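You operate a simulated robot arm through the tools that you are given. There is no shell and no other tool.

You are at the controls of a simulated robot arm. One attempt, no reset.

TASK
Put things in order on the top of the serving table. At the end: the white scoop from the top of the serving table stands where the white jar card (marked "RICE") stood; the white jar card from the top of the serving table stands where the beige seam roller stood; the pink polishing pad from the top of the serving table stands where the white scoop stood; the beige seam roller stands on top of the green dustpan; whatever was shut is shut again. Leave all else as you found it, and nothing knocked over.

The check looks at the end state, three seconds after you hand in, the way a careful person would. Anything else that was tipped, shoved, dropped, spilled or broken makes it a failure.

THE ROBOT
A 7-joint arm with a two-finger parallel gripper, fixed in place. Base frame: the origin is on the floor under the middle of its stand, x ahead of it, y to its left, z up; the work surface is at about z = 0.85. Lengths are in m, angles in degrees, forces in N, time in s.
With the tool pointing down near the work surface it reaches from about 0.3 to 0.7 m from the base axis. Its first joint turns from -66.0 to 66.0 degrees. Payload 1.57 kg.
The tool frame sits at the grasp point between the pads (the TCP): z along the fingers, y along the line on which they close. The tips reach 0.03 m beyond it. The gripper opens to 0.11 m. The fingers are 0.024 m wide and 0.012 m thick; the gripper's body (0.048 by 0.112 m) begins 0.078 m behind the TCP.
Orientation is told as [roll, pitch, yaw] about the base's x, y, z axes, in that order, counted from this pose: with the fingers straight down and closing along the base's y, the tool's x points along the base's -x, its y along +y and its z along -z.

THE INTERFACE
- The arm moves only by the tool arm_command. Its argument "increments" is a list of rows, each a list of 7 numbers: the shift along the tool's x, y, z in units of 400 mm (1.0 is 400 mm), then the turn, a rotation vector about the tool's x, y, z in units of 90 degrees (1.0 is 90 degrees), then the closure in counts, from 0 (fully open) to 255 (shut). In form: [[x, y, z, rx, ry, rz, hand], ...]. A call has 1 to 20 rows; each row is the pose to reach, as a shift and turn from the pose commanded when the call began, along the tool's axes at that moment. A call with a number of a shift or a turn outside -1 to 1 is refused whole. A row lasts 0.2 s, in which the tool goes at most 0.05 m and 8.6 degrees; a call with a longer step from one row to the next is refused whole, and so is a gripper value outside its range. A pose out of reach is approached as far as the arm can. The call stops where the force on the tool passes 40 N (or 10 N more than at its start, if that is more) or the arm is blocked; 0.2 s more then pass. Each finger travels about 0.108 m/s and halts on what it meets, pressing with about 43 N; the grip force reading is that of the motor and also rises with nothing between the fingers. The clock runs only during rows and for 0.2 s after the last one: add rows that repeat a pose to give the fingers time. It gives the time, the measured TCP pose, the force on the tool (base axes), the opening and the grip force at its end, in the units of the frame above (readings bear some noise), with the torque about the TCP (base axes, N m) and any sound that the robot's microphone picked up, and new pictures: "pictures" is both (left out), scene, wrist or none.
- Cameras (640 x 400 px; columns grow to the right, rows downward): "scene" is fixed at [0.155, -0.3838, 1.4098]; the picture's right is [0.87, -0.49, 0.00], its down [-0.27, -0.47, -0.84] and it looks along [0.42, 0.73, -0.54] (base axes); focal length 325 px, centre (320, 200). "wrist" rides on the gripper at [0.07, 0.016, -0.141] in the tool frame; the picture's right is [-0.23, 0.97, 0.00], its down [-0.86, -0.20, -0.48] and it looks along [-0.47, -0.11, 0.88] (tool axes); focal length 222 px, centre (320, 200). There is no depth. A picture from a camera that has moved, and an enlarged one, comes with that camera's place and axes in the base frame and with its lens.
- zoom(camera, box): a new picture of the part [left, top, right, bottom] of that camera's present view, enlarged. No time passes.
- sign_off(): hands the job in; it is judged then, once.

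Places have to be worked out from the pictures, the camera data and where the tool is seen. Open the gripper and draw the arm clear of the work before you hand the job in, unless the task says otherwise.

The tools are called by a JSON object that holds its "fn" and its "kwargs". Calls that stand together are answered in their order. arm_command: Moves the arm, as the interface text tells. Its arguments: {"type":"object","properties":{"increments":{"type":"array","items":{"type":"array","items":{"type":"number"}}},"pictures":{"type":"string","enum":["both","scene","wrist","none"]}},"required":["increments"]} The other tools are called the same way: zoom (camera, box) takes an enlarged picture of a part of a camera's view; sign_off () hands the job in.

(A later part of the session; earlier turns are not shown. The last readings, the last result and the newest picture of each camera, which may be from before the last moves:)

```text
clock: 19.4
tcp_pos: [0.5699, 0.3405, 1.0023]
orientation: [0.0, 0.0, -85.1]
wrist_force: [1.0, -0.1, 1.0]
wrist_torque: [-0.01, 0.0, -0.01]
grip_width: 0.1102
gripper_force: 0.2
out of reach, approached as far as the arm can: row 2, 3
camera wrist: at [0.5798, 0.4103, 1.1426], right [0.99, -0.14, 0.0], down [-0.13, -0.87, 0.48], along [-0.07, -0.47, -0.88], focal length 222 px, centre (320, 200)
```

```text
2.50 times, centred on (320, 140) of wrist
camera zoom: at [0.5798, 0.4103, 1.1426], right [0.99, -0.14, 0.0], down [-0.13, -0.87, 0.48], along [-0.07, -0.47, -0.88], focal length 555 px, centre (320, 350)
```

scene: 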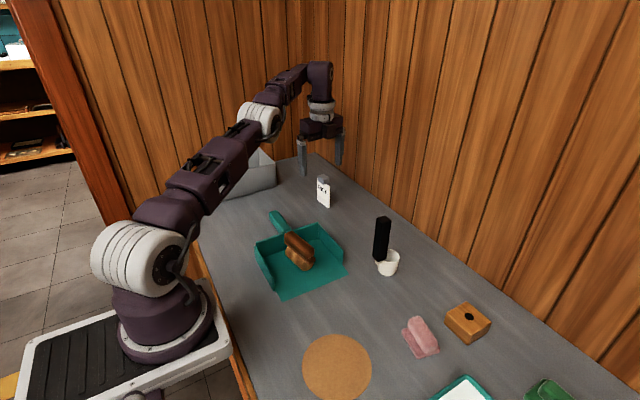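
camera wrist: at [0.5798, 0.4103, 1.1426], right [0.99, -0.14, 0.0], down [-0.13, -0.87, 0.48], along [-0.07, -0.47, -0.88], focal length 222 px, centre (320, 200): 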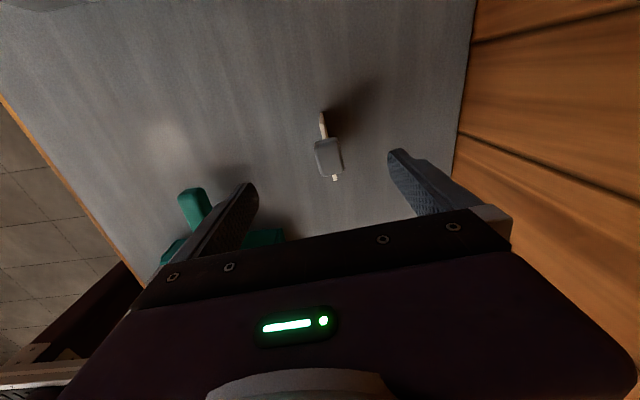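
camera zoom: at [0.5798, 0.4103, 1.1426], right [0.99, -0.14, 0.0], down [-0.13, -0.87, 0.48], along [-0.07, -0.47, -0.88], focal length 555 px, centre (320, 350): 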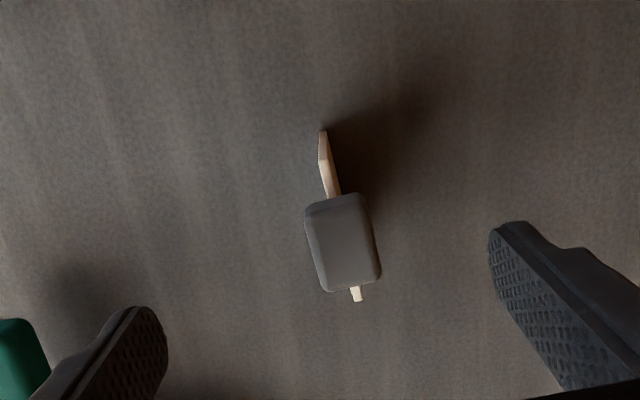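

At z=1.0 I reached (0.570, 0.3405); the knob stays at ≈(0.5785, 0.3475). Lower down the reach grows, so I descend to z≈0.967 with the fingers wide on both sides and then shift the last 8 mm.

{"fn": "arm_command", "kwargs": {"increments": [[0, 0, 0.04, 0, 0, 0, 0], [0, 0, 0.0875, 0, 0, 0, 0], [0.0132, 0.0225, 0.1, 0, 0, 0, 0], [0.0132, 0.0225, 0.1, 0, 0, 0, 0]], "pictures": "both"}}

{"fn": "zoom", "kwargs": {"camera": "wrist", "box": [220, 80, 420, 240]}}

{"fn": "zoom", "kwargs": {"camera": "scene", "box": [270, 120, 390, 225]}}

```text
clock: 20.4
tcp_pos: [0.5672, 0.3425, 0.9604]
orientation: [-1.0, -0.9, -83.9]
wrist_force: [-0.9, 0.0, 0.3]
wrist_torque: [0.0, -0.02, -0.03]
grip_width: 0.1099
gripper_force: 0.0
out of reach, approached as far as the arm can: row 3
camera wrist: at [0.5774, 0.4156, 1.0995], right [0.99, -0.12, -0.01], down [-0.1, -0.86, 0.5], along [-0.07, -0.49, -0.87], focal length 222 px, centre (320, 200)
```

scene: 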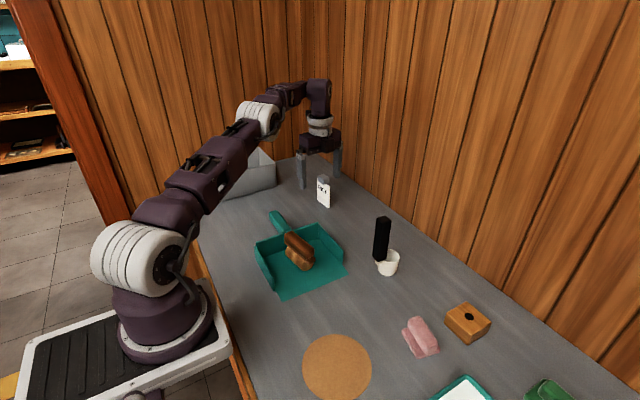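
wrist: 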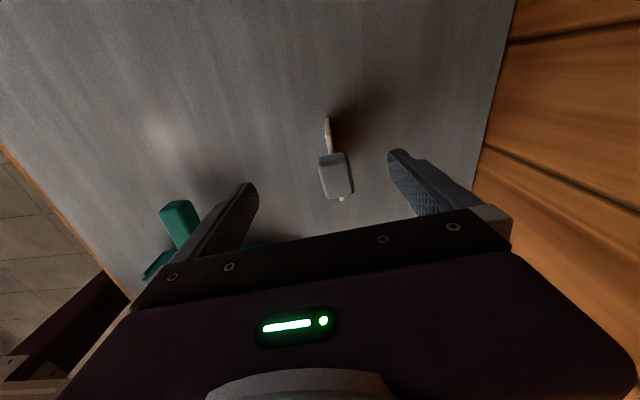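

```text
2.50 times, centred on (320, 160) of wrist
camera zoom: at [0.5774, 0.4156, 1.0995], right [0.99, -0.12, -0.01], down [-0.1, -0.86, 0.5], along [-0.07, -0.49, -0.87], focal length 555 px, centre (320, 300)
```

zoom: 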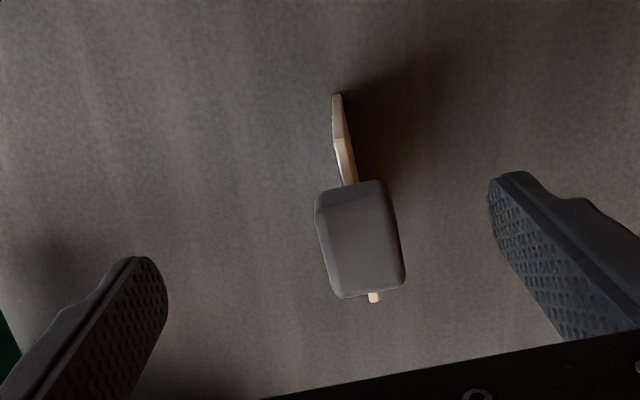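

```text
3.81 times, centred on (330, 172) of scene
camera zoom: at [0.155, -0.3838, 1.4098], right [0.87, -0.49, 0.0], down [-0.27, -0.47, -0.84], along [0.42, 0.73, -0.54], focal length 1236 px, centre (282, 305)
```

zoom: 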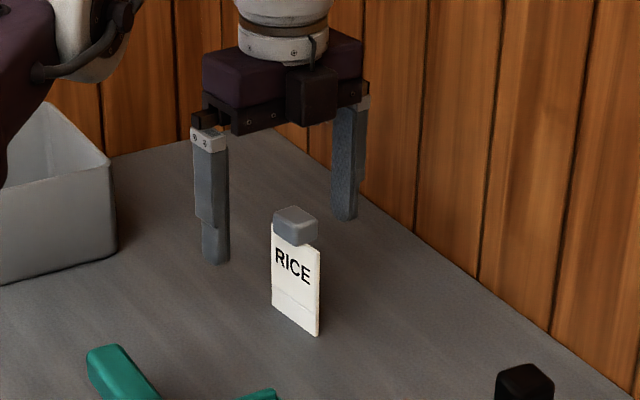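

The reading shows a small residual (0.567, 0.3425) with about 1° tilt; perhaps the arm was still settling. I hold the pose for a couple of rows to see where it ends.

{"fn": "arm_command", "kwargs": {"increments": [[0, 0, 0, 0, 0, 0, 0], [0, 0, 0, 0, 0, 0, 0]], "pictures": "none"}}

```text
clock: 21.0
tcp_pos: [0.5659, 0.3432, 0.961]
orientation: [-1.1, -0.9, -83.9]
wrist_force: [-0.2, -1.1, -1.0]
wrist_torque: [0.02, -0.01, -0.02]
grip_width: 0.1099
gripper_force: 0.1
```

It is just at the reach limit for a vertical tool. I lean the tool about its closing axis by ~8° (tips outward, pads stay flat on the knob's sides) to gain reach, then shift the remaining ~12 mm; the fingers stay wide apart around the knob.

{"fn": "arm_command", "kwargs": {"increments": [[0, 0, 0, -0.004, 0.033, 0.004, 0], [0, 0, 0, -0.008, 0.066, 0.008, 0], [0, 0, 0, -0.0122, 0.0989, 0.0122, 0], [0.0068, 0.0308, 0, -0.0122, 0.0989, 0.0122, 0], [0.0068, 0.0308, 0, -0.0122, 0.0989, 0.0122, 0]], "pictures": "both"}}

{"fn": "zoom", "kwargs": {"camera": "wrist", "box": [220, 80, 420, 240]}}

{"fn": "zoom", "kwargs": {"camera": "scene", "box": [270, 120, 390, 225]}}

```text
clock: 22.2
tcp_pos: [0.5913, 0.3508, 0.963]
orientation: [1.0, 8.9, -86.0]
wrist_force: [0.4, -0.1, -0.3]
wrist_torque: [-0.01, -0.01, -0.04]
grip_width: 0.1098
gripper_force: 0.1
camera wrist: at [0.6013, 0.3973, 1.1129], right [0.99, -0.16, -0.02], down [-0.14, -0.93, 0.34], along [-0.07, -0.33, -0.94], focal length 222 px, centre (320, 200)
```

scene: 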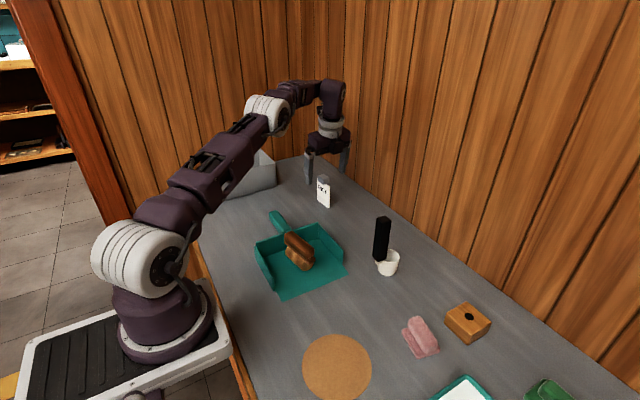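
wrist: 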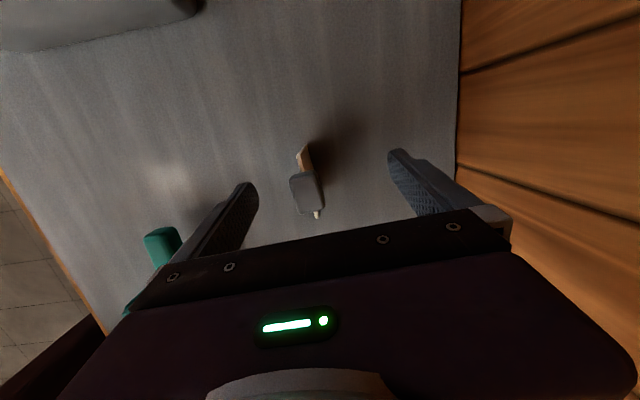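

```text
2.50 times, centred on (320, 160) of wrist
camera zoom: at [0.6013, 0.3973, 1.1129], right [0.99, -0.16, -0.02], down [-0.14, -0.93, 0.34], along [-0.07, -0.33, -0.94], focal length 555 px, centre (320, 300)
```

zoom: 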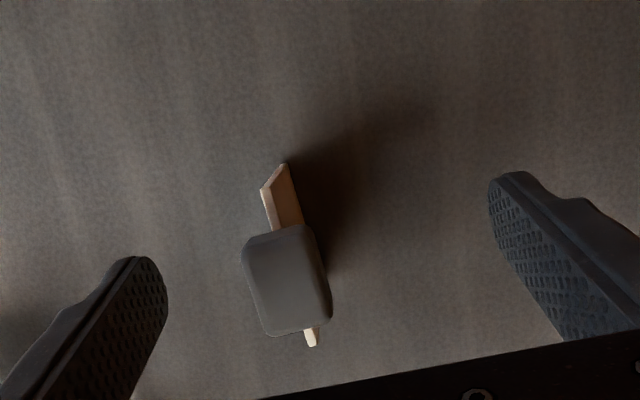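

```text
3.81 times, centred on (330, 172) of scene
camera zoom: at [0.155, -0.3838, 1.4098], right [0.87, -0.49, 0.0], down [-0.27, -0.47, -0.84], along [0.42, 0.73, -0.54], focal length 1236 px, centre (282, 305)
```

zoom: 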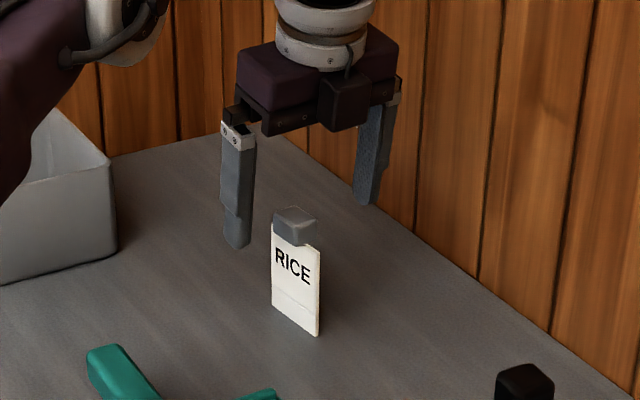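

The commanded base was the requested pose, so I'm now at (0.591, 0.351) with an 8.9° lean, tracking well. The knob still measures (0.579, 0.348); I shift back 12 mm, take out the 1° roll and lower to knob level z≈0.942.

{"fn": "arm_command", "kwargs": {"increments": [[-0.0065, -0.0305, -0.0015, 0.0111, 0, 0, 0], [-0.0065, -0.0305, -0.0015, 0.0111, 0, 0, 0], [-0.0104, -0.0309, 0.0235, 0.0111, 0, 0, 0], [-0.0143, -0.0313, 0.048, 0.0111, 0, 0, 0], [-0.0143, -0.0313, 0.048, 0.0111, 0, 0, 0]], "pictures": "both"}}

{"fn": "zoom", "kwargs": {"camera": "wrist", "box": [220, 80, 420, 240]}}

{"fn": "zoom", "kwargs": {"camera": "scene", "box": [270, 120, 390, 225]}}

```text
clock: 23.4
tcp_pos: [0.5798, 0.3469, 0.9419]
orientation: [0.0, 8.9, -86.1]
wrist_force: [0.1, 0.6, -0.5]
wrist_torque: [0.01, 0.0, 0.0]
grip_width: 0.1102
gripper_force: 0.2
camera wrist: at [0.5912, 0.394, 1.0918], right [0.99, -0.16, -0.03], down [-0.14, -0.93, 0.34], along [-0.09, -0.33, -0.94], focal length 222 px, centre (320, 200)
```

scene: 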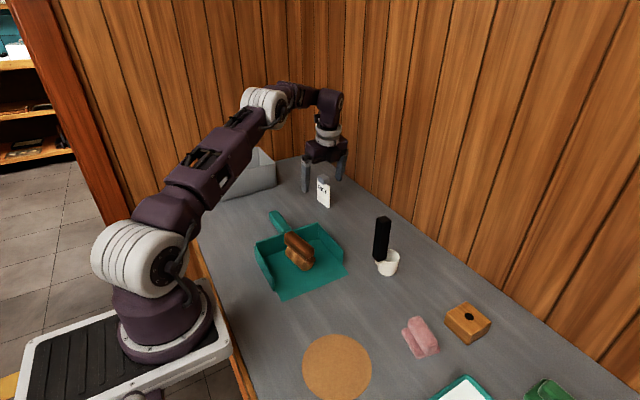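
wrist: 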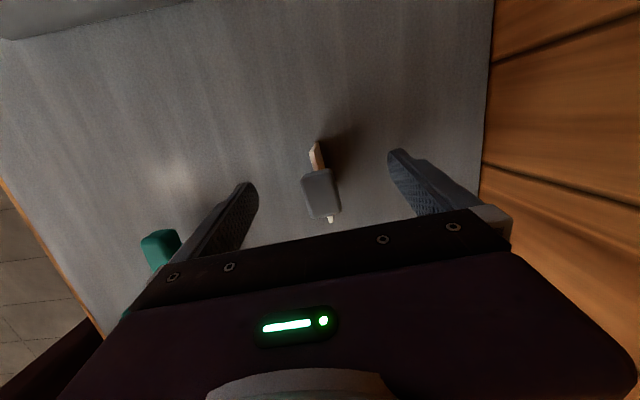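

```text
2.50 times, centred on (320, 160) of wrist
camera zoom: at [0.5912, 0.394, 1.0918], right [0.99, -0.16, -0.03], down [-0.14, -0.93, 0.34], along [-0.09, -0.33, -0.94], focal length 555 px, centre (320, 300)
```

zoom: 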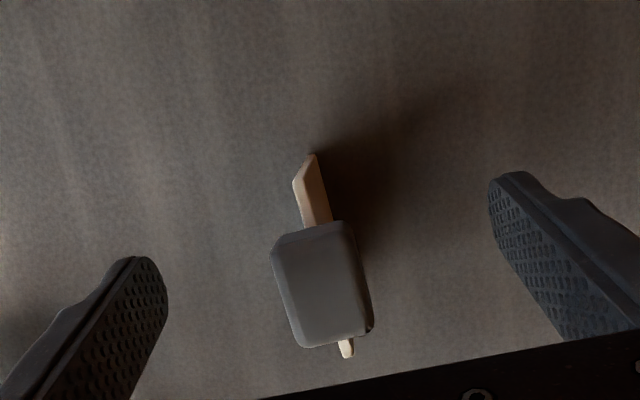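

```text
3.81 times, centred on (330, 172) of scene
camera zoom: at [0.155, -0.3838, 1.4098], right [0.87, -0.49, 0.0], down [-0.27, -0.47, -0.84], along [0.42, 0.73, -0.54], focal length 1236 px, centre (282, 305)
```

zoom: 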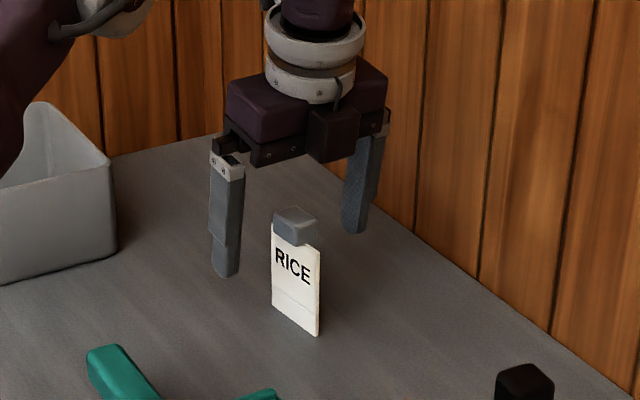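

The knob sits right at the TCP projection and is aligned with the pads. I close the hand on it.

{"fn": "arm_command", "kwargs": {"increments": [[0, 0, 0, 0, 0, 0, 255], [0, 0, 0, 0, 0, 0, 255], [0, 0, 0, 0, 0, 0, 255], [0, 0, 0, 0, 0, 0, 255], [0, 0, 0, 0, 0, 0, 255]], "pictures": "both"}}

{"fn": "zoom", "kwargs": {"camera": "scene", "box": [270, 120, 390, 225]}}

```text
clock: 24.6
tcp_pos: [0.58, 0.3467, 0.9425]
orientation: [0.1, 8.9, -86.1]
wrist_force: [0.0, 0.4, 0.1]
wrist_torque: [0.03, -0.01, 0.0]
grip_width: 0.0231
gripper_force: 35.9
camera wrist: at [0.5913, 0.394, 1.092], right [0.99, -0.16, -0.03], down [-0.14, -0.93, 0.34], along [-0.09, -0.33, -0.94], focal length 222 px, centre (320, 200)
```

scene: 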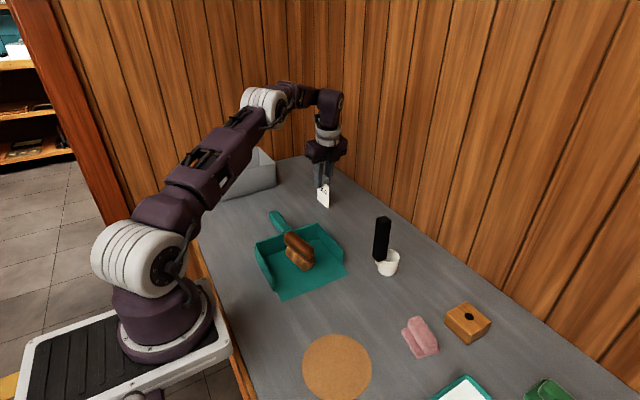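
wrist: 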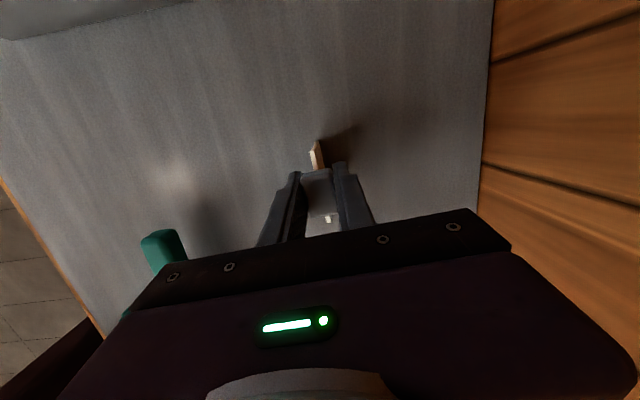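

```text
3.81 times, centred on (330, 172) of scene
camera zoom: at [0.155, -0.3838, 1.4098], right [0.87, -0.49, 0.0], down [-0.27, -0.47, -0.84], along [0.42, 0.73, -0.54], focal length 1236 px, centre (282, 305)
```

zoom: 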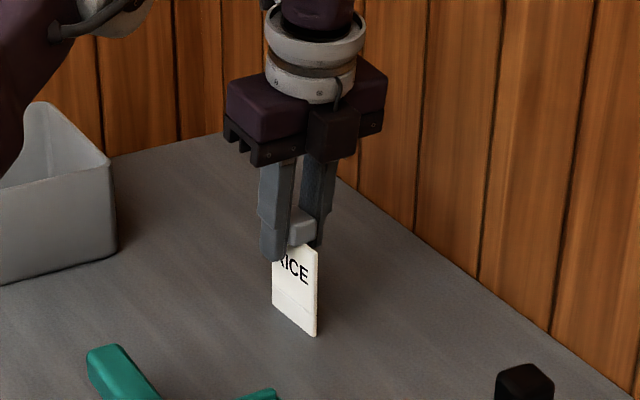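

The knob is held (23 mm). I lift the card straight up, then draw it back and up toward the middle, clear of the dustpan and the scoop handle.

{"fn": "arm_command", "kwargs": {"increments": [[0.0058, 0, -0.037, 0, 0, 0, 255], [0.0116, 0, -0.0741, 0, 0, 0, 255], [-0.037, -0.054, -0.132, 0, 0, 0, 255], [-0.086, -0.108, -0.19, 0, 0, 0, 255], [-0.134, -0.162, -0.249, 0, 0, 0, 255], [-0.183, -0.216, -0.307, 0, 0, 0, 255], [-0.183, -0.216, -0.307, 0, 0, 0, 255]], "pictures": "both"}}

{"fn": "zoom", "kwargs": {"camera": "scene", "box": [250, 120, 410, 220]}}

```text
clock: 26.2
tcp_pos: [0.4989, 0.2498, 1.0522]
orientation: [0.0, 8.9, -86.0]
wrist_force: [-0.5, 1.3, -0.6]
wrist_torque: [0.01, -0.03, 0.0]
grip_width: 0.0229
gripper_force: 35.4
camera wrist: at [0.5107, 0.2965, 1.2021], right [0.99, -0.16, -0.04], down [-0.14, -0.93, 0.34], along [-0.09, -0.33, -0.94], focal length 222 px, centre (320, 200)
```

scene: 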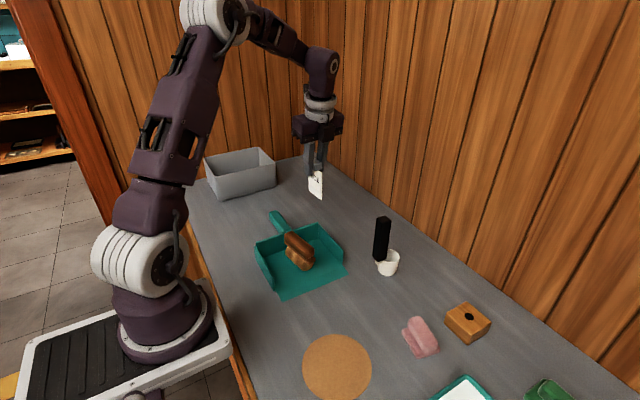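
wrist: 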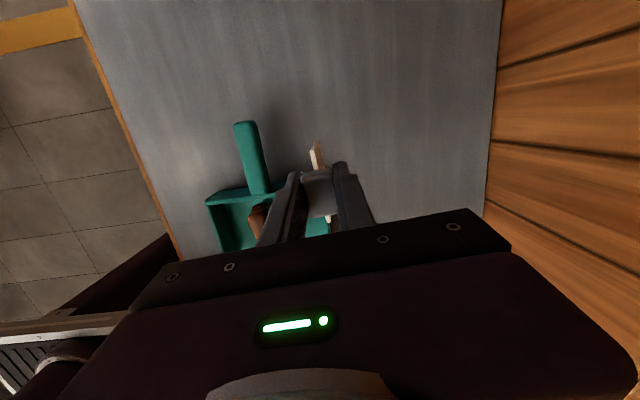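

```text
4.00 times, centred on (330, 170) of scene
camera zoom: at [0.155, -0.3838, 1.4098], right [0.87, -0.49, 0.0], down [-0.27, -0.47, -0.84], along [0.42, 0.73, -0.54], focal length 1298 px, centre (280, 320)
```

zoom: 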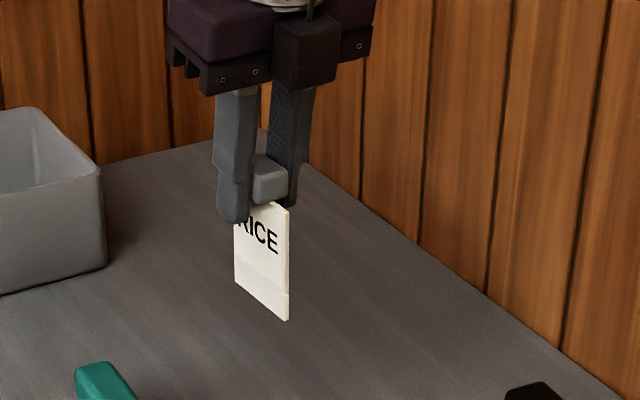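

The card hangs upright. I carry it across, over the dustpan's side, to above the roller's former place (0.380, −0.034).

{"fn": "arm_command", "kwargs": {"increments": [[-0.085, -0.0434, -0.0133, 0, 0, 0, 255], [-0.17, -0.0869, -0.0266, 0, 0, 0, 255], [-0.255, -0.1303, -0.0399, 0, 0, 0, 255], [-0.34, -0.1738, -0.0532, 0, 0, 0, 255], [-0.425, -0.2172, -0.0665, 0, 0, 0, 255], [-0.51, -0.2607, -0.0798, 0, 0, 0, 255], [-0.595, -0.3041, -0.0931, 0, 0, 0, 255], [-0.68, -0.3476, -0.1064, 0, 0, 0, 255], [-0.68, -0.3476, -0.1064, 0, 0, 0, 255]], "pictures": "both"}}

{"fn": "zoom", "kwargs": {"camera": "scene", "box": [250, 200, 410, 300]}}

{"fn": "zoom", "kwargs": {"camera": "wrist", "box": [220, 80, 420, 240]}}

```text
clock: 28.2
tcp_pos: [0.3789, -0.0346, 1.051]
orientation: [-0.1, 8.9, -86.1]
wrist_force: [0.9, -0.7, 0.2]
wrist_torque: [0.01, 0.0, 0.01]
grip_width: 0.0227
gripper_force: 35.3
camera wrist: at [0.3908, 0.012, 1.2014], right [0.99, -0.16, -0.03], down [-0.14, -0.93, 0.34], along [-0.09, -0.33, -0.94], focal length 222 px, centre (320, 200)
```

scene: 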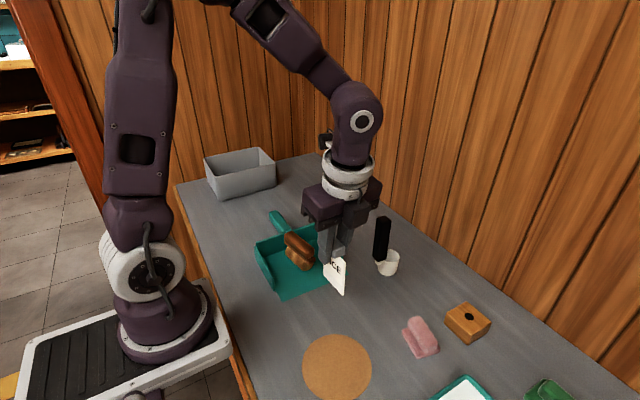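
wrist: 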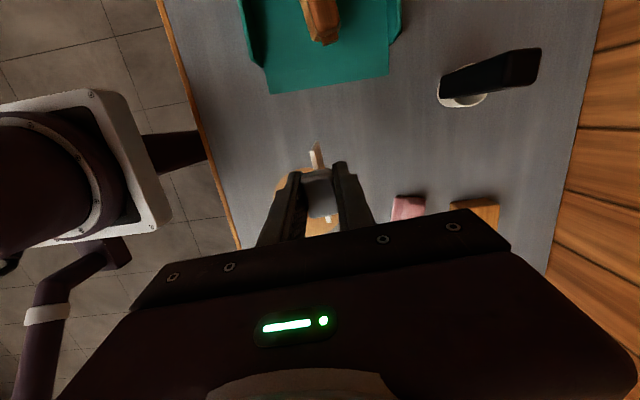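

```text
4.00 times, centred on (330, 250) of scene
camera zoom: at [0.155, -0.3838, 1.4098], right [0.87, -0.49, 0.0], down [-0.27, -0.47, -0.84], along [0.42, 0.73, -0.54], focal length 1298 px, centre (280, 0)
```

zoom: 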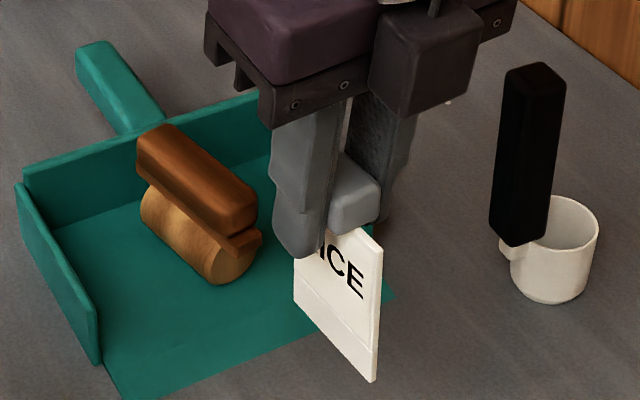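

```text
2.50 times, centred on (320, 160) of wrist
camera zoom: at [0.3908, 0.012, 1.2014], right [0.99, -0.16, -0.03], down [-0.14, -0.93, 0.34], along [-0.09, -0.33, -0.94], focal length 555 px, centre (320, 300)
```

zoom: 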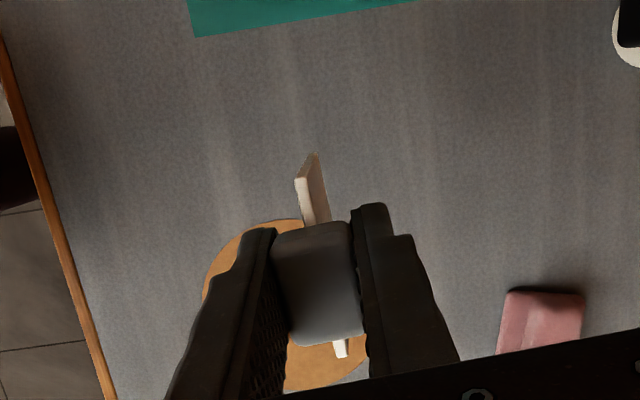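

The card is over its place. To keep its near corner clear of the cork disc (edge ~60 mm around (0.343, −0.115)) I nudge 3–4 mm and lower until the card's foot is about 1 cm above the table.

{"fn": "arm_command", "kwargs": {"increments": [[0.0093, 0.0082, 0.0015, 0, 0, 0, 255], [0.0016, 0.0082, 0.051, 0, 0, 0, 255], [-0.0062, 0.0082, 0.1, 0, 0, 0, 255], [-0.014, 0.0082, 0.15, 0, 0, 0, 255], [-0.0217, 0.0082, 0.2, 0, 0, 0, 255], [-0.0295, 0.0082, 0.2485, 0, 0, 0, 255], [-0.0295, 0.0082, 0.2485, 0, 0, 0, 255]], "pictures": "both"}}

{"fn": "zoom", "kwargs": {"camera": "scene", "box": [270, 240, 410, 350]}}

{"fn": "zoom", "kwargs": {"camera": "wrist", "box": [220, 80, 420, 240]}}

```text
clock: 29.8
tcp_pos: [0.3836, -0.0318, 0.9537]
orientation: [0.0, 8.9, -86.1]
wrist_force: [0.1, 0.8, -0.3]
wrist_torque: [0.01, 0.0, 0.02]
grip_width: 0.0229
gripper_force: 35.3
camera wrist: at [0.3946, 0.0167, 1.1021], right [0.99, -0.16, -0.03], down [-0.14, -0.93, 0.34], along [-0.09, -0.33, -0.94], focal length 222 px, centre (320, 200)
```

scene: 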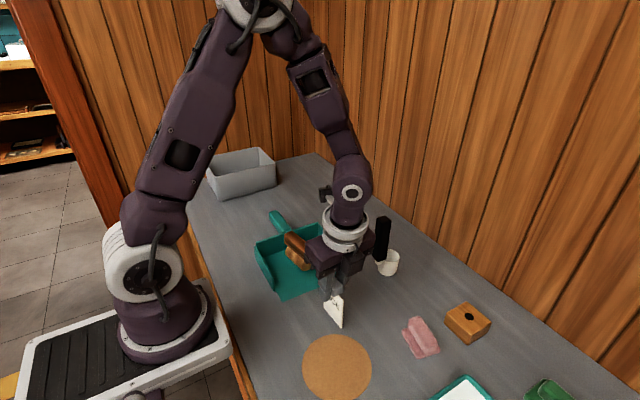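
wrist: 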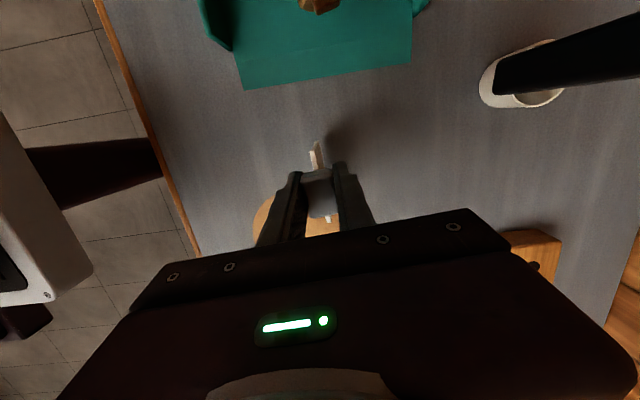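

```text
3.64 times, centred on (340, 295) of scene
camera zoom: at [0.155, -0.3838, 1.4098], right [0.87, -0.49, 0.0], down [-0.27, -0.47, -0.84], along [0.42, 0.73, -0.54], focal length 1180 px, centre (247, -146)
```

zoom: 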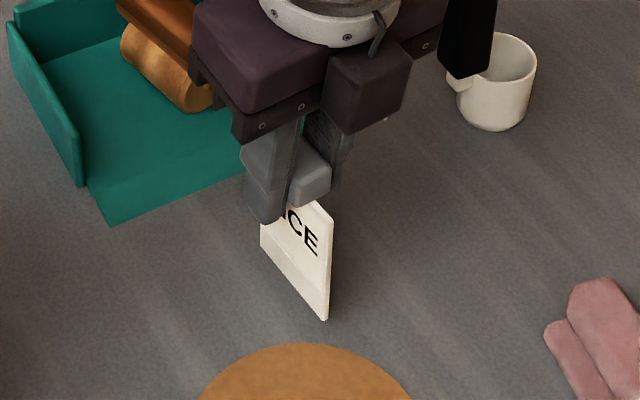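

```text
2.50 times, centred on (320, 160) of wrist
camera zoom: at [0.3946, 0.0167, 1.1021], right [0.99, -0.16, -0.03], down [-0.14, -0.93, 0.34], along [-0.09, -0.33, -0.94], focal length 555 px, centre (320, 300)
```

zoom: 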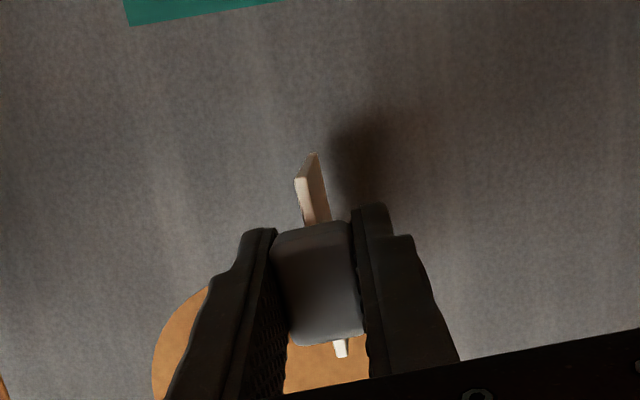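

The near bottom corner is at about (0.388, −0.058), clear of the disc. I descend slowly the last centimetre, watching force.

{"fn": "arm_command", "kwargs": {"increments": [[-0.00077, 0, 0.00494, 0, 0, 0, 255], [-0.00155, 0, 0.00988, 0, 0, 0, 255], [-0.00232, 0, 0.01482, 0, 0, 0, 255], [-0.0029, 0, 0.0185, 0, 0, 0, 255], [-0.0029, 0, 0.0185, 0, 0, 0, 255]], "pictures": "none"}}

{"fn": "arm_command", "kwargs": {"increments": [[-0.000387, 0, 0.00247, 0, 0, 0, 255], [-0.000387, 0, 0.00247, 0, 0, 0, 255]], "pictures": "none"}}

```text
clock: 31.0
tcp_pos: [0.3825, -0.0307, 0.945]
orientation: [0.1, 9.0, -86.1]
wrist_force: [1.1, 0.9, -1.1]
wrist_torque: [0.0, -0.02, 0.01]
grip_width: 0.0227
gripper_force: 35.1
```

```text
clock: 31.6
tcp_pos: [0.3833, -0.0302, 0.9439]
orientation: [0.0, 9.0, -86.1]
wrist_force: [-0.9, -1.0, 0.4]
wrist_torque: [-0.02, 0.05, -0.01]
grip_width: 0.0228
gripper_force: 35.1
```

No contact yet at ≈0.944; I continue by single millimetres.

{"fn": "arm_command", "kwargs": {"increments": [[-0.000387, 0, 0.00247, 0, 0, 0, 255], [-0.000387, 0, 0.00247, 0, 0, 0, 255]], "pictures": "none"}}

{"fn": "arm_command", "kwargs": {"increments": [[-0.0002, 0, 0.00124, 0, 0, 0, 255], [-0.0002, 0, 0.00124, 0, 0, 0, 255]], "pictures": "scene"}}

{"fn": "zoom", "kwargs": {"camera": "scene", "box": [270, 240, 410, 350]}}

```text
clock: 32.2
tcp_pos: [0.3829, -0.0304, 0.9423]
orientation: [0.0, 8.9, -86.1]
wrist_force: [-0.3, 0.8, -0.3]
wrist_torque: [0.0, 0.01, 0.02]
grip_width: 0.0231
gripper_force: 35.1
```

```text
clock: 32.8
tcp_pos: [0.3816, -0.0306, 0.9411]
orientation: [0.0, 8.9, -86.0]
wrist_force: [0.2, -0.3, -1.3]
wrist_torque: [0.03, -0.01, -0.03]
grip_width: 0.0226
gripper_force: 35.7
```

scene: 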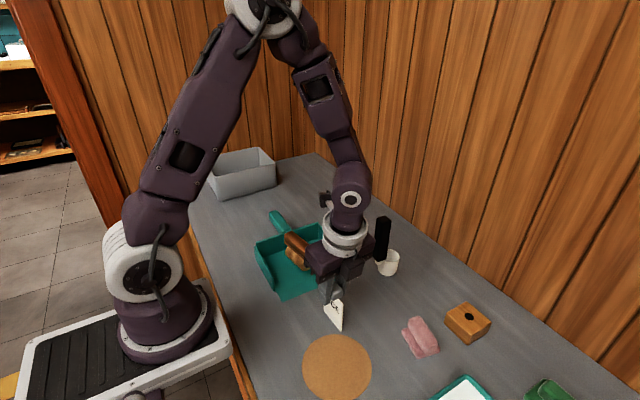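

```text
3.64 times, centred on (340, 295) of scene
camera zoom: at [0.155, -0.3838, 1.4098], right [0.87, -0.49, 0.0], down [-0.27, -0.47, -0.84], along [0.42, 0.73, -0.54], focal length 1180 px, centre (247, -146)
```

zoom: 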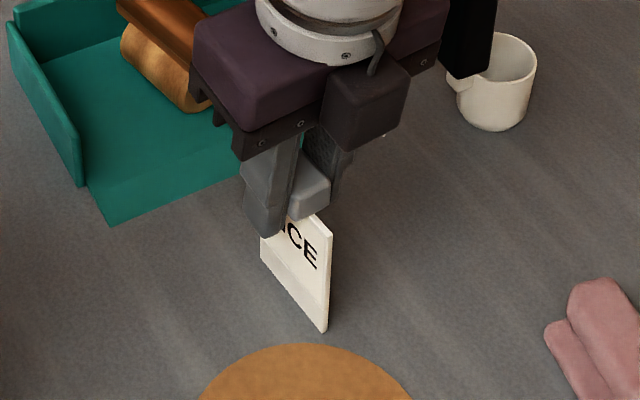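

Commanded height is now about that of the grasp (0.942), still no load; I take two more half-millimetre to 1 mm steps.

{"fn": "arm_command", "kwargs": {"increments": [[-0.0003, 0, 0.00185, 0, 0, 0, 255], [-0.0003, 0, 0.00185, 0, 0, 0, 255]], "pictures": "none"}}

{"fn": "arm_command", "kwargs": {"increments": [[-0.0003, 0, 0.00185, 0, 0, 0, 255], [-0.0003, 0, 0.00185, 0, 0, 0, 255]], "pictures": "none"}}

```text
clock: 33.4
tcp_pos: [0.3836, -0.0303, 0.9426]
orientation: [0.0, 8.9, -86.1]
wrist_force: [0.1, 0.2, 17.8]
wrist_torque: [0.02, 0.01, 0.01]
grip_width: 0.0227
gripper_force: 35.2
```

```text
clock: 34.0
tcp_pos: [0.3825, -0.0302, 0.9409]
orientation: [0.1, 8.9, -86.1]
wrist_force: [-0.3, 0.1, 28.2]
wrist_torque: [0.08, -0.01, 0.03]
grip_width: 0.0229
gripper_force: 35.1
```

Firm contact (28 N). I relieve the load by ~1.3 mm and open the fingers partway.

{"fn": "arm_command", "kwargs": {"increments": [[0.0005, 0, -0.0032, 0, 0, 0, 255], [0.0005, 0, -0.0032, 0, 0, 0, 255]], "pictures": "none"}}

{"fn": "arm_command", "kwargs": {"increments": [[0, 0, 0, 0, 0, 0, 180], [0, 0, 0, 0, 0, 0, 130], [0, 0, 0, 0, 0, 0, 110], [0, 0, 0, 0, 0, 0, 110]], "pictures": "both"}}

{"fn": "zoom", "kwargs": {"camera": "scene", "box": [270, 240, 410, 350]}}

{"fn": "zoom", "kwargs": {"camera": "wrist", "box": [220, 80, 420, 240]}}

```text
clock: 34.6
tcp_pos: [0.3813, -0.0303, 0.9414]
orientation: [0.0, 8.9, -86.1]
wrist_force: [-1.1, -0.4, -0.1]
wrist_torque: [0.01, -0.01, 0.02]
grip_width: 0.0227
gripper_force: 35.3
```

```text
clock: 35.6
tcp_pos: [0.3819, -0.0309, 0.9411]
orientation: [0.0, 8.9, -86.1]
wrist_force: [0.2, 0.7, -0.8]
wrist_torque: [0.0, 0.01, 0.0]
grip_width: 0.0628
gripper_force: 0.0
camera wrist: at [0.3944, 0.0166, 1.0917], right [0.99, -0.16, -0.03], down [-0.14, -0.93, 0.34], along [-0.09, -0.33, -0.94], focal length 222 px, centre (320, 200)
```

scene: 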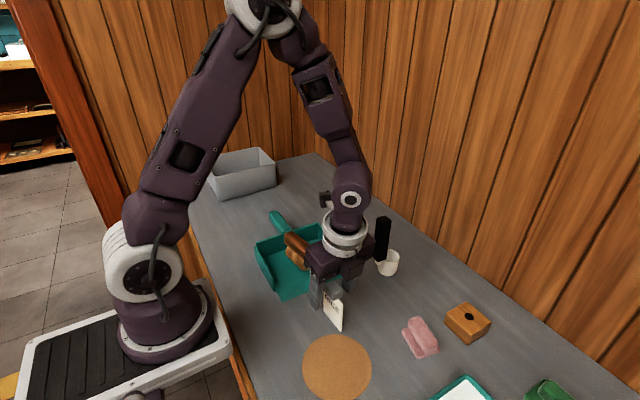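
wrist: 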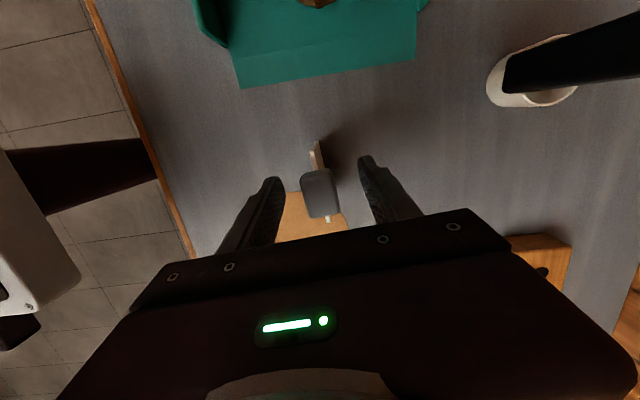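

```text
3.64 times, centred on (340, 295) of scene
camera zoom: at [0.155, -0.3838, 1.4098], right [0.87, -0.49, 0.0], down [-0.27, -0.47, -0.84], along [0.42, 0.73, -0.54], focal length 1180 px, centre (247, -146)
```

zoom: 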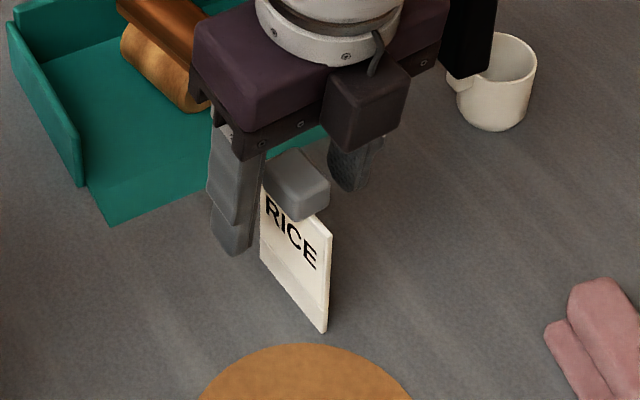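

```text
2.50 times, centred on (320, 160) of wrist
camera zoom: at [0.3944, 0.0166, 1.0917], right [0.99, -0.16, -0.03], down [-0.14, -0.93, 0.34], along [-0.09, -0.33, -0.94], focal length 555 px, centre (320, 300)
```

zoom: 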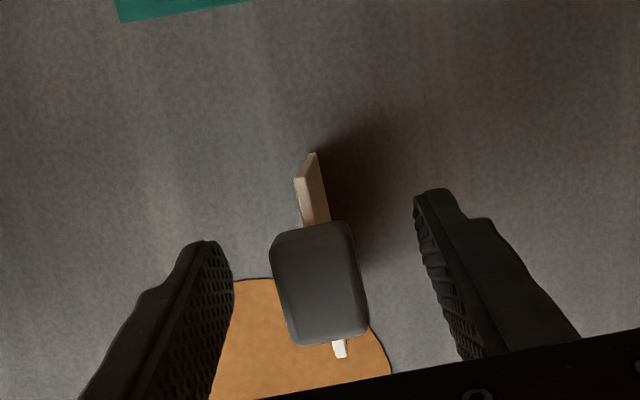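

The card stands on its own. I rise straight up clear of it, straighten the tool and move high near the scoop to get a top view of its handle.

{"fn": "arm_command", "kwargs": {"increments": [[0.0078, 0, -0.049, 0, 0, 0, 110], [0.0194, 0, -0.1235, 0, 0, 0, 110], [0.033, 0, -0.21, 0, 0, 0, 110], [0.0464, 0, -0.2964, 0, 0, 0, 110], [0.0655, 0.0748, -0.33, 0, -0.025, 0, 60], [0.0847, 0.1496, -0.364, 0, -0.05, 0, 0], [0.1038, 0.2245, -0.398, 0, -0.075, 0, 0], [0.123, 0.2993, -0.4313, 0, -0.0989, 0, 0], [0.123, 0.2993, -0.4313, 0, -0.0989, 0, 0]], "pictures": "both"}}

{"fn": "zoom", "kwargs": {"camera": "wrist", "box": [280, 40, 480, 200]}}

{"fn": "zoom", "kwargs": {"camera": "scene", "box": [270, 240, 410, 350]}}

```text
clock: 37.6
tcp_pos: [0.5013, -0.0002, 1.1195]
orientation: [0.0, 0.0, -86.1]
wrist_force: [-0.2, -0.4, -0.1]
wrist_torque: [0.04, -0.04, 0.0]
grip_width: 0.1101
gripper_force: 0.0
camera wrist: at [0.5112, 0.0702, 1.2604], right [0.99, -0.16, 0.0], down [-0.14, -0.87, 0.48], along [-0.08, -0.47, -0.88], focal length 222 px, centre (320, 200)
```

scene: 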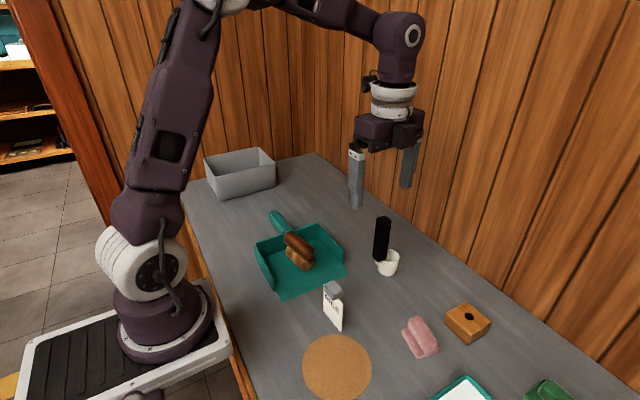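
wrist: 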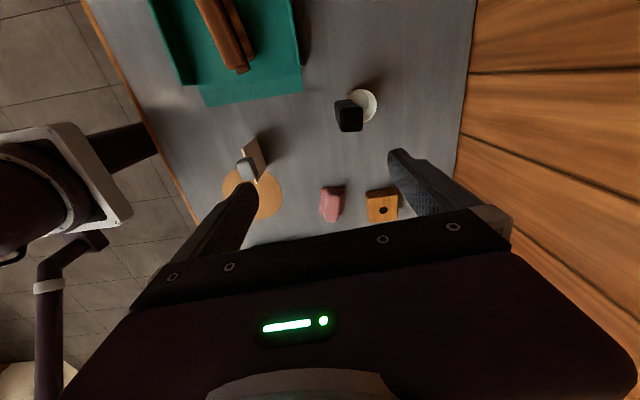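

```text
2.50 times, centred on (380, 120) of wrist
camera zoom: at [0.5112, 0.0702, 1.2604], right [0.99, -0.16, 0.0], down [-0.14, -0.87, 0.48], along [-0.08, -0.47, -0.88], focal length 555 px, centre (170, 400)
```

zoom: 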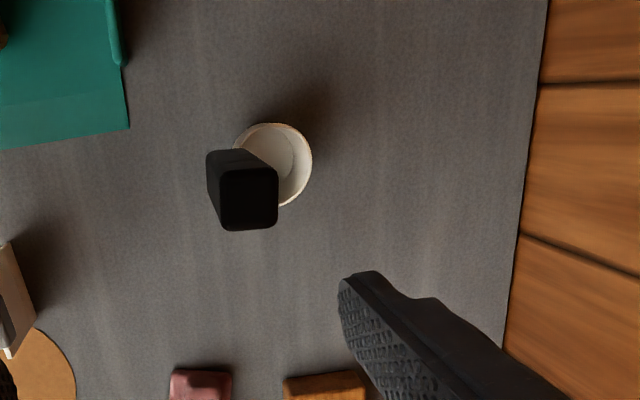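

```text
3.64 times, centred on (340, 295) of scene
camera zoom: at [0.155, -0.3838, 1.4098], right [0.87, -0.49, 0.0], down [-0.27, -0.47, -0.84], along [0.42, 0.73, -0.54], focal length 1180 px, centre (247, -146)
```

zoom: 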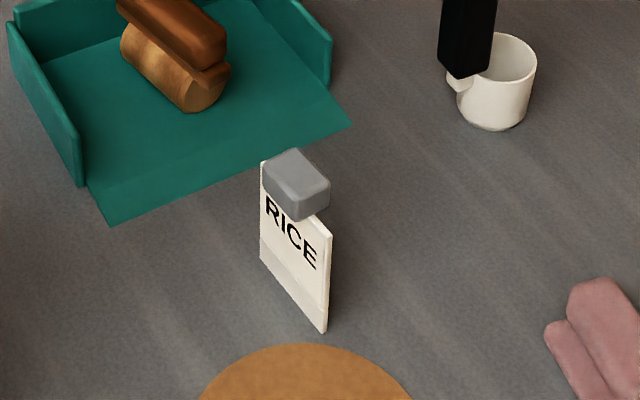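

The card stands upright. From this top view the scoop handle's top is at ≈(0.5385, 0.026), z≈1.015 and the cup at ≈(0.567, 0.024); I enlarge further to read the handle's turn.

{"fn": "zoom", "kwargs": {"camera": "wrist", "box": [320, 75, 400, 140]}}

{"fn": "zoom", "kwargs": {"camera": "scene", "box": [355, 205, 425, 285]}}

{"fn": "zoom", "kwargs": {"camera": "wrist", "box": [300, 170, 420, 240]}}

```text
6.15 times, centred on (360, 108) of wrist
camera zoom: at [0.5112, 0.0702, 1.2604], right [0.99, -0.16, 0.0], down [-0.14, -0.87, 0.48], along [-0.08, -0.47, -0.88], focal length 1367 px, centre (74, 769)
```

zoom: 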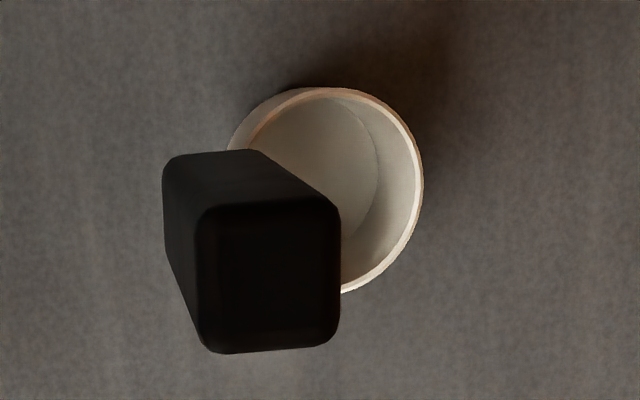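

```text
5.00 times, centred on (390, 245) of scene
camera zoom: at [0.155, -0.3838, 1.4098], right [0.87, -0.49, 0.0], down [-0.27, -0.47, -0.84], along [0.42, 0.73, -0.54], focal length 1623 px, centre (-30, -25)
```

zoom: 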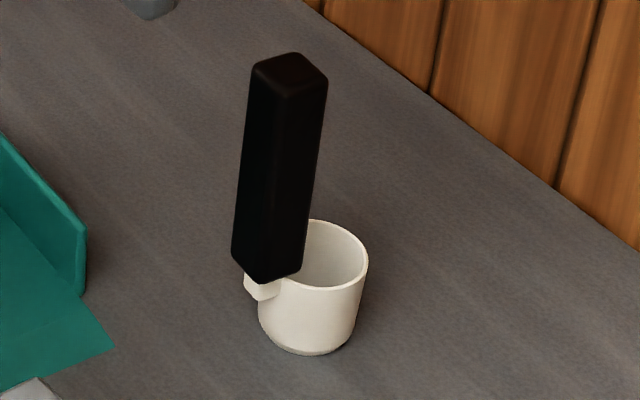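

```text
5.33 times, centred on (360, 205) of wrist
camera zoom: at [0.5112, 0.0702, 1.2604], right [0.99, -0.16, 0.0], down [-0.14, -0.87, 0.48], along [-0.08, -0.47, -0.88], focal length 1185 px, centre (107, 173)
```

zoom: 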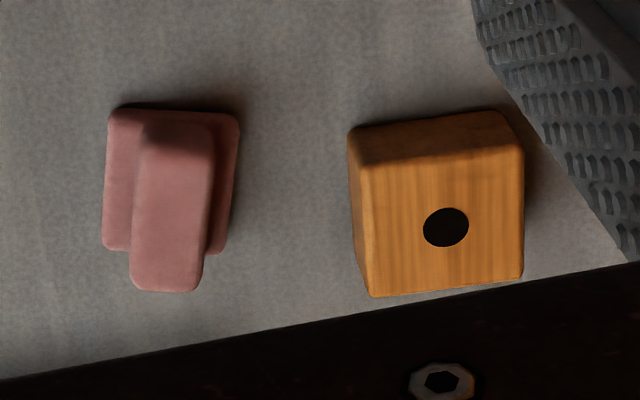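

The handle's cross-section is about 22 × 24 mm, centred at (0.538, 0.027), turned about −5.5°. I turn the tool to yaw ≈ −95.5° and centre it over the handle at z≈1.06, tips still above the handle top.

{"fn": "arm_command", "kwargs": {"increments": [[0.0203, 0.0331, 0.05, 0, 0, 0.035, 0], [0.0405, 0.0662, 0.1, 0, 0, 0.07, 0], [0.0608, 0.0993, 0.15, 0, 0, 0.1044, 0], [0.0608, 0.0993, 0.15, 0, 0, 0.1044, 0]], "pictures": "both"}}

{"fn": "zoom", "kwargs": {"camera": "wrist", "box": [220, 60, 420, 220]}}

{"fn": "zoom", "kwargs": {"camera": "scene", "box": [320, 140, 460, 290]}}

```text
clock: 38.6
tcp_pos: [0.5396, 0.027, 1.06]
orientation: [0.0, 0.1, -95.4]
wrist_force: [-0.5, 1.3, -0.3]
wrist_torque: [0.02, -0.03, 0.02]
grip_width: 0.1099
gripper_force: 0.2
camera wrist: at [0.561, 0.0939, 1.2008], right [0.95, -0.32, 0.0], down [-0.28, -0.83, 0.48], along [-0.15, -0.45, -0.88], focal length 222 px, centre (320, 200)
```

scene: 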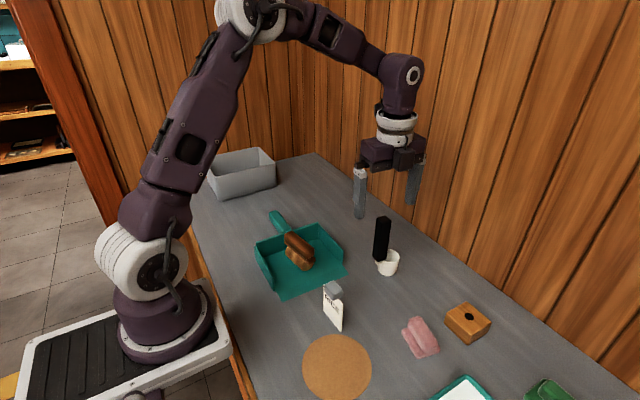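
wrist: 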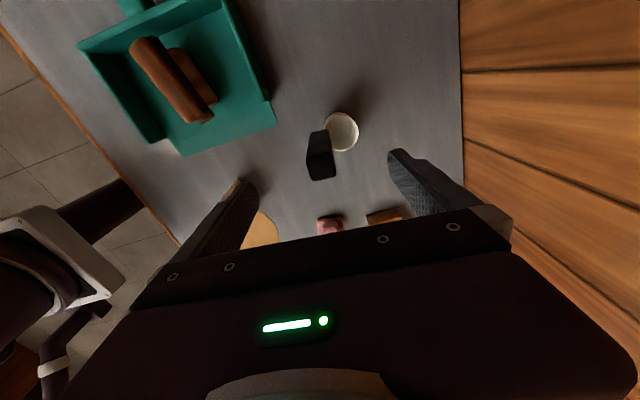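

```text
2.50 times, centred on (320, 140) of wrist
camera zoom: at [0.561, 0.0939, 1.2008], right [0.95, -0.32, 0.0], down [-0.28, -0.83, 0.48], along [-0.15, -0.45, -0.88], focal length 555 px, centre (320, 350)
```

zoom: 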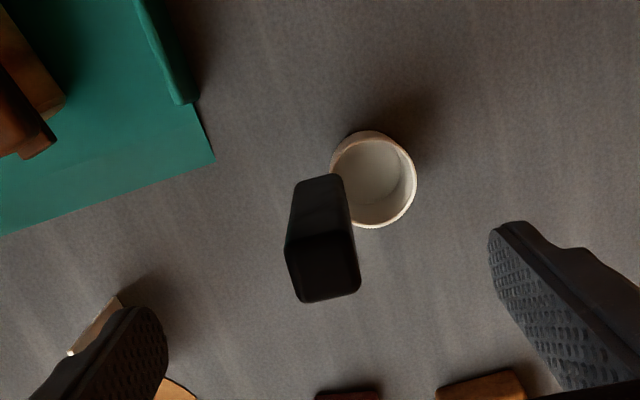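

```text
2.67 times, centred on (390, 215) of scene
camera zoom: at [0.155, -0.3838, 1.4098], right [0.87, -0.49, 0.0], down [-0.27, -0.47, -0.84], along [0.42, 0.73, -0.54], focal length 866 px, centre (133, 160)
```

zoom: 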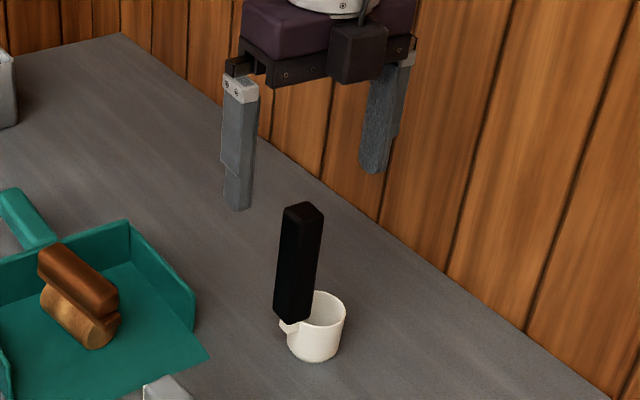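

The handle centre measures (0.540, 0.0274), right under the TCP and aligned with the closing axis. I lower to z≈0.975 (tips at 0.945, above the cup rim ≈0.90).

{"fn": "arm_command", "kwargs": {"increments": [[0, 0, 0.05, 0, 0, 0, 0], [0, 0, 0.1, 0, 0, 0, 0], [0, 0, 0.15, 0, 0, 0, 0], [0, 0, 0.19, 0, 0, 0, 0], [0, 0, 0.2125, 0, 0, 0, 0], [0, 0, 0.2125, 0, 0, 0, 0]], "pictures": "both"}}

{"fn": "zoom", "kwargs": {"camera": "wrist", "box": [220, 80, 420, 240]}}

{"fn": "zoom", "kwargs": {"camera": "scene", "box": [320, 140, 460, 290]}}

```text
clock: 40.0
tcp_pos: [0.5387, 0.0275, 0.9747]
orientation: [0.0, 0.0, -95.6]
wrist_force: [-0.1, 0.4, -0.1]
wrist_torque: [0.01, 0.02, 0.01]
grip_width: 0.1098
gripper_force: 0.0
camera wrist: at [0.5603, 0.0936, 1.1156], right [0.95, -0.32, 0.0], down [-0.28, -0.83, 0.48], along [-0.15, -0.45, -0.88], focal length 222 px, centre (320, 200)
```

scene: 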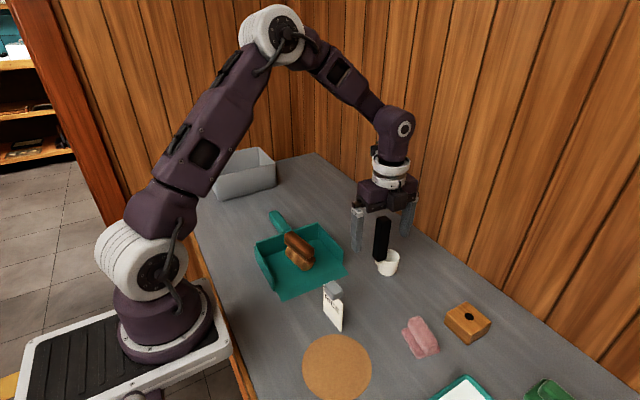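
wrist: 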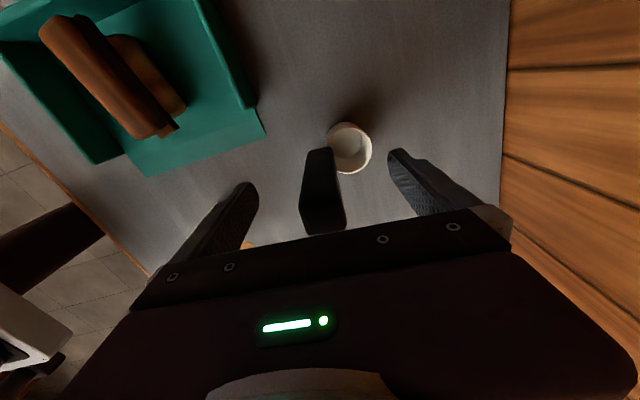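

```text
2.50 times, centred on (320, 160) of wrist
camera zoom: at [0.5603, 0.0936, 1.1156], right [0.95, -0.32, 0.0], down [-0.28, -0.83, 0.48], along [-0.15, -0.45, -0.88], focal length 555 px, centre (320, 300)
```

zoom: 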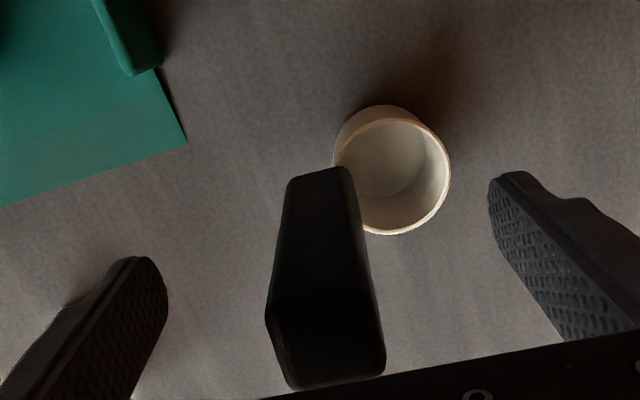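

```text
2.67 times, centred on (390, 215) of scene
camera zoom: at [0.155, -0.3838, 1.4098], right [0.87, -0.49, 0.0], down [-0.27, -0.47, -0.84], along [0.42, 0.73, -0.54], focal length 866 px, centre (133, 160)
```

zoom: 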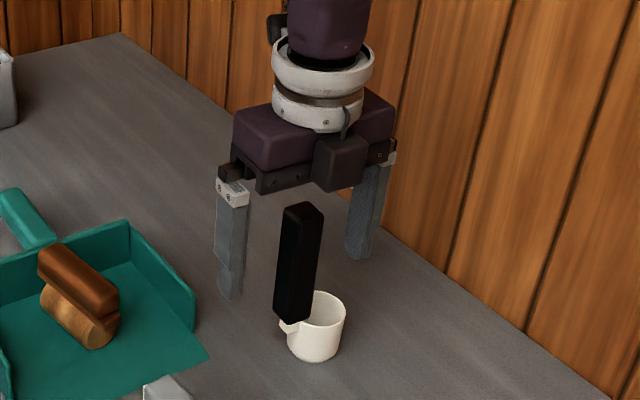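

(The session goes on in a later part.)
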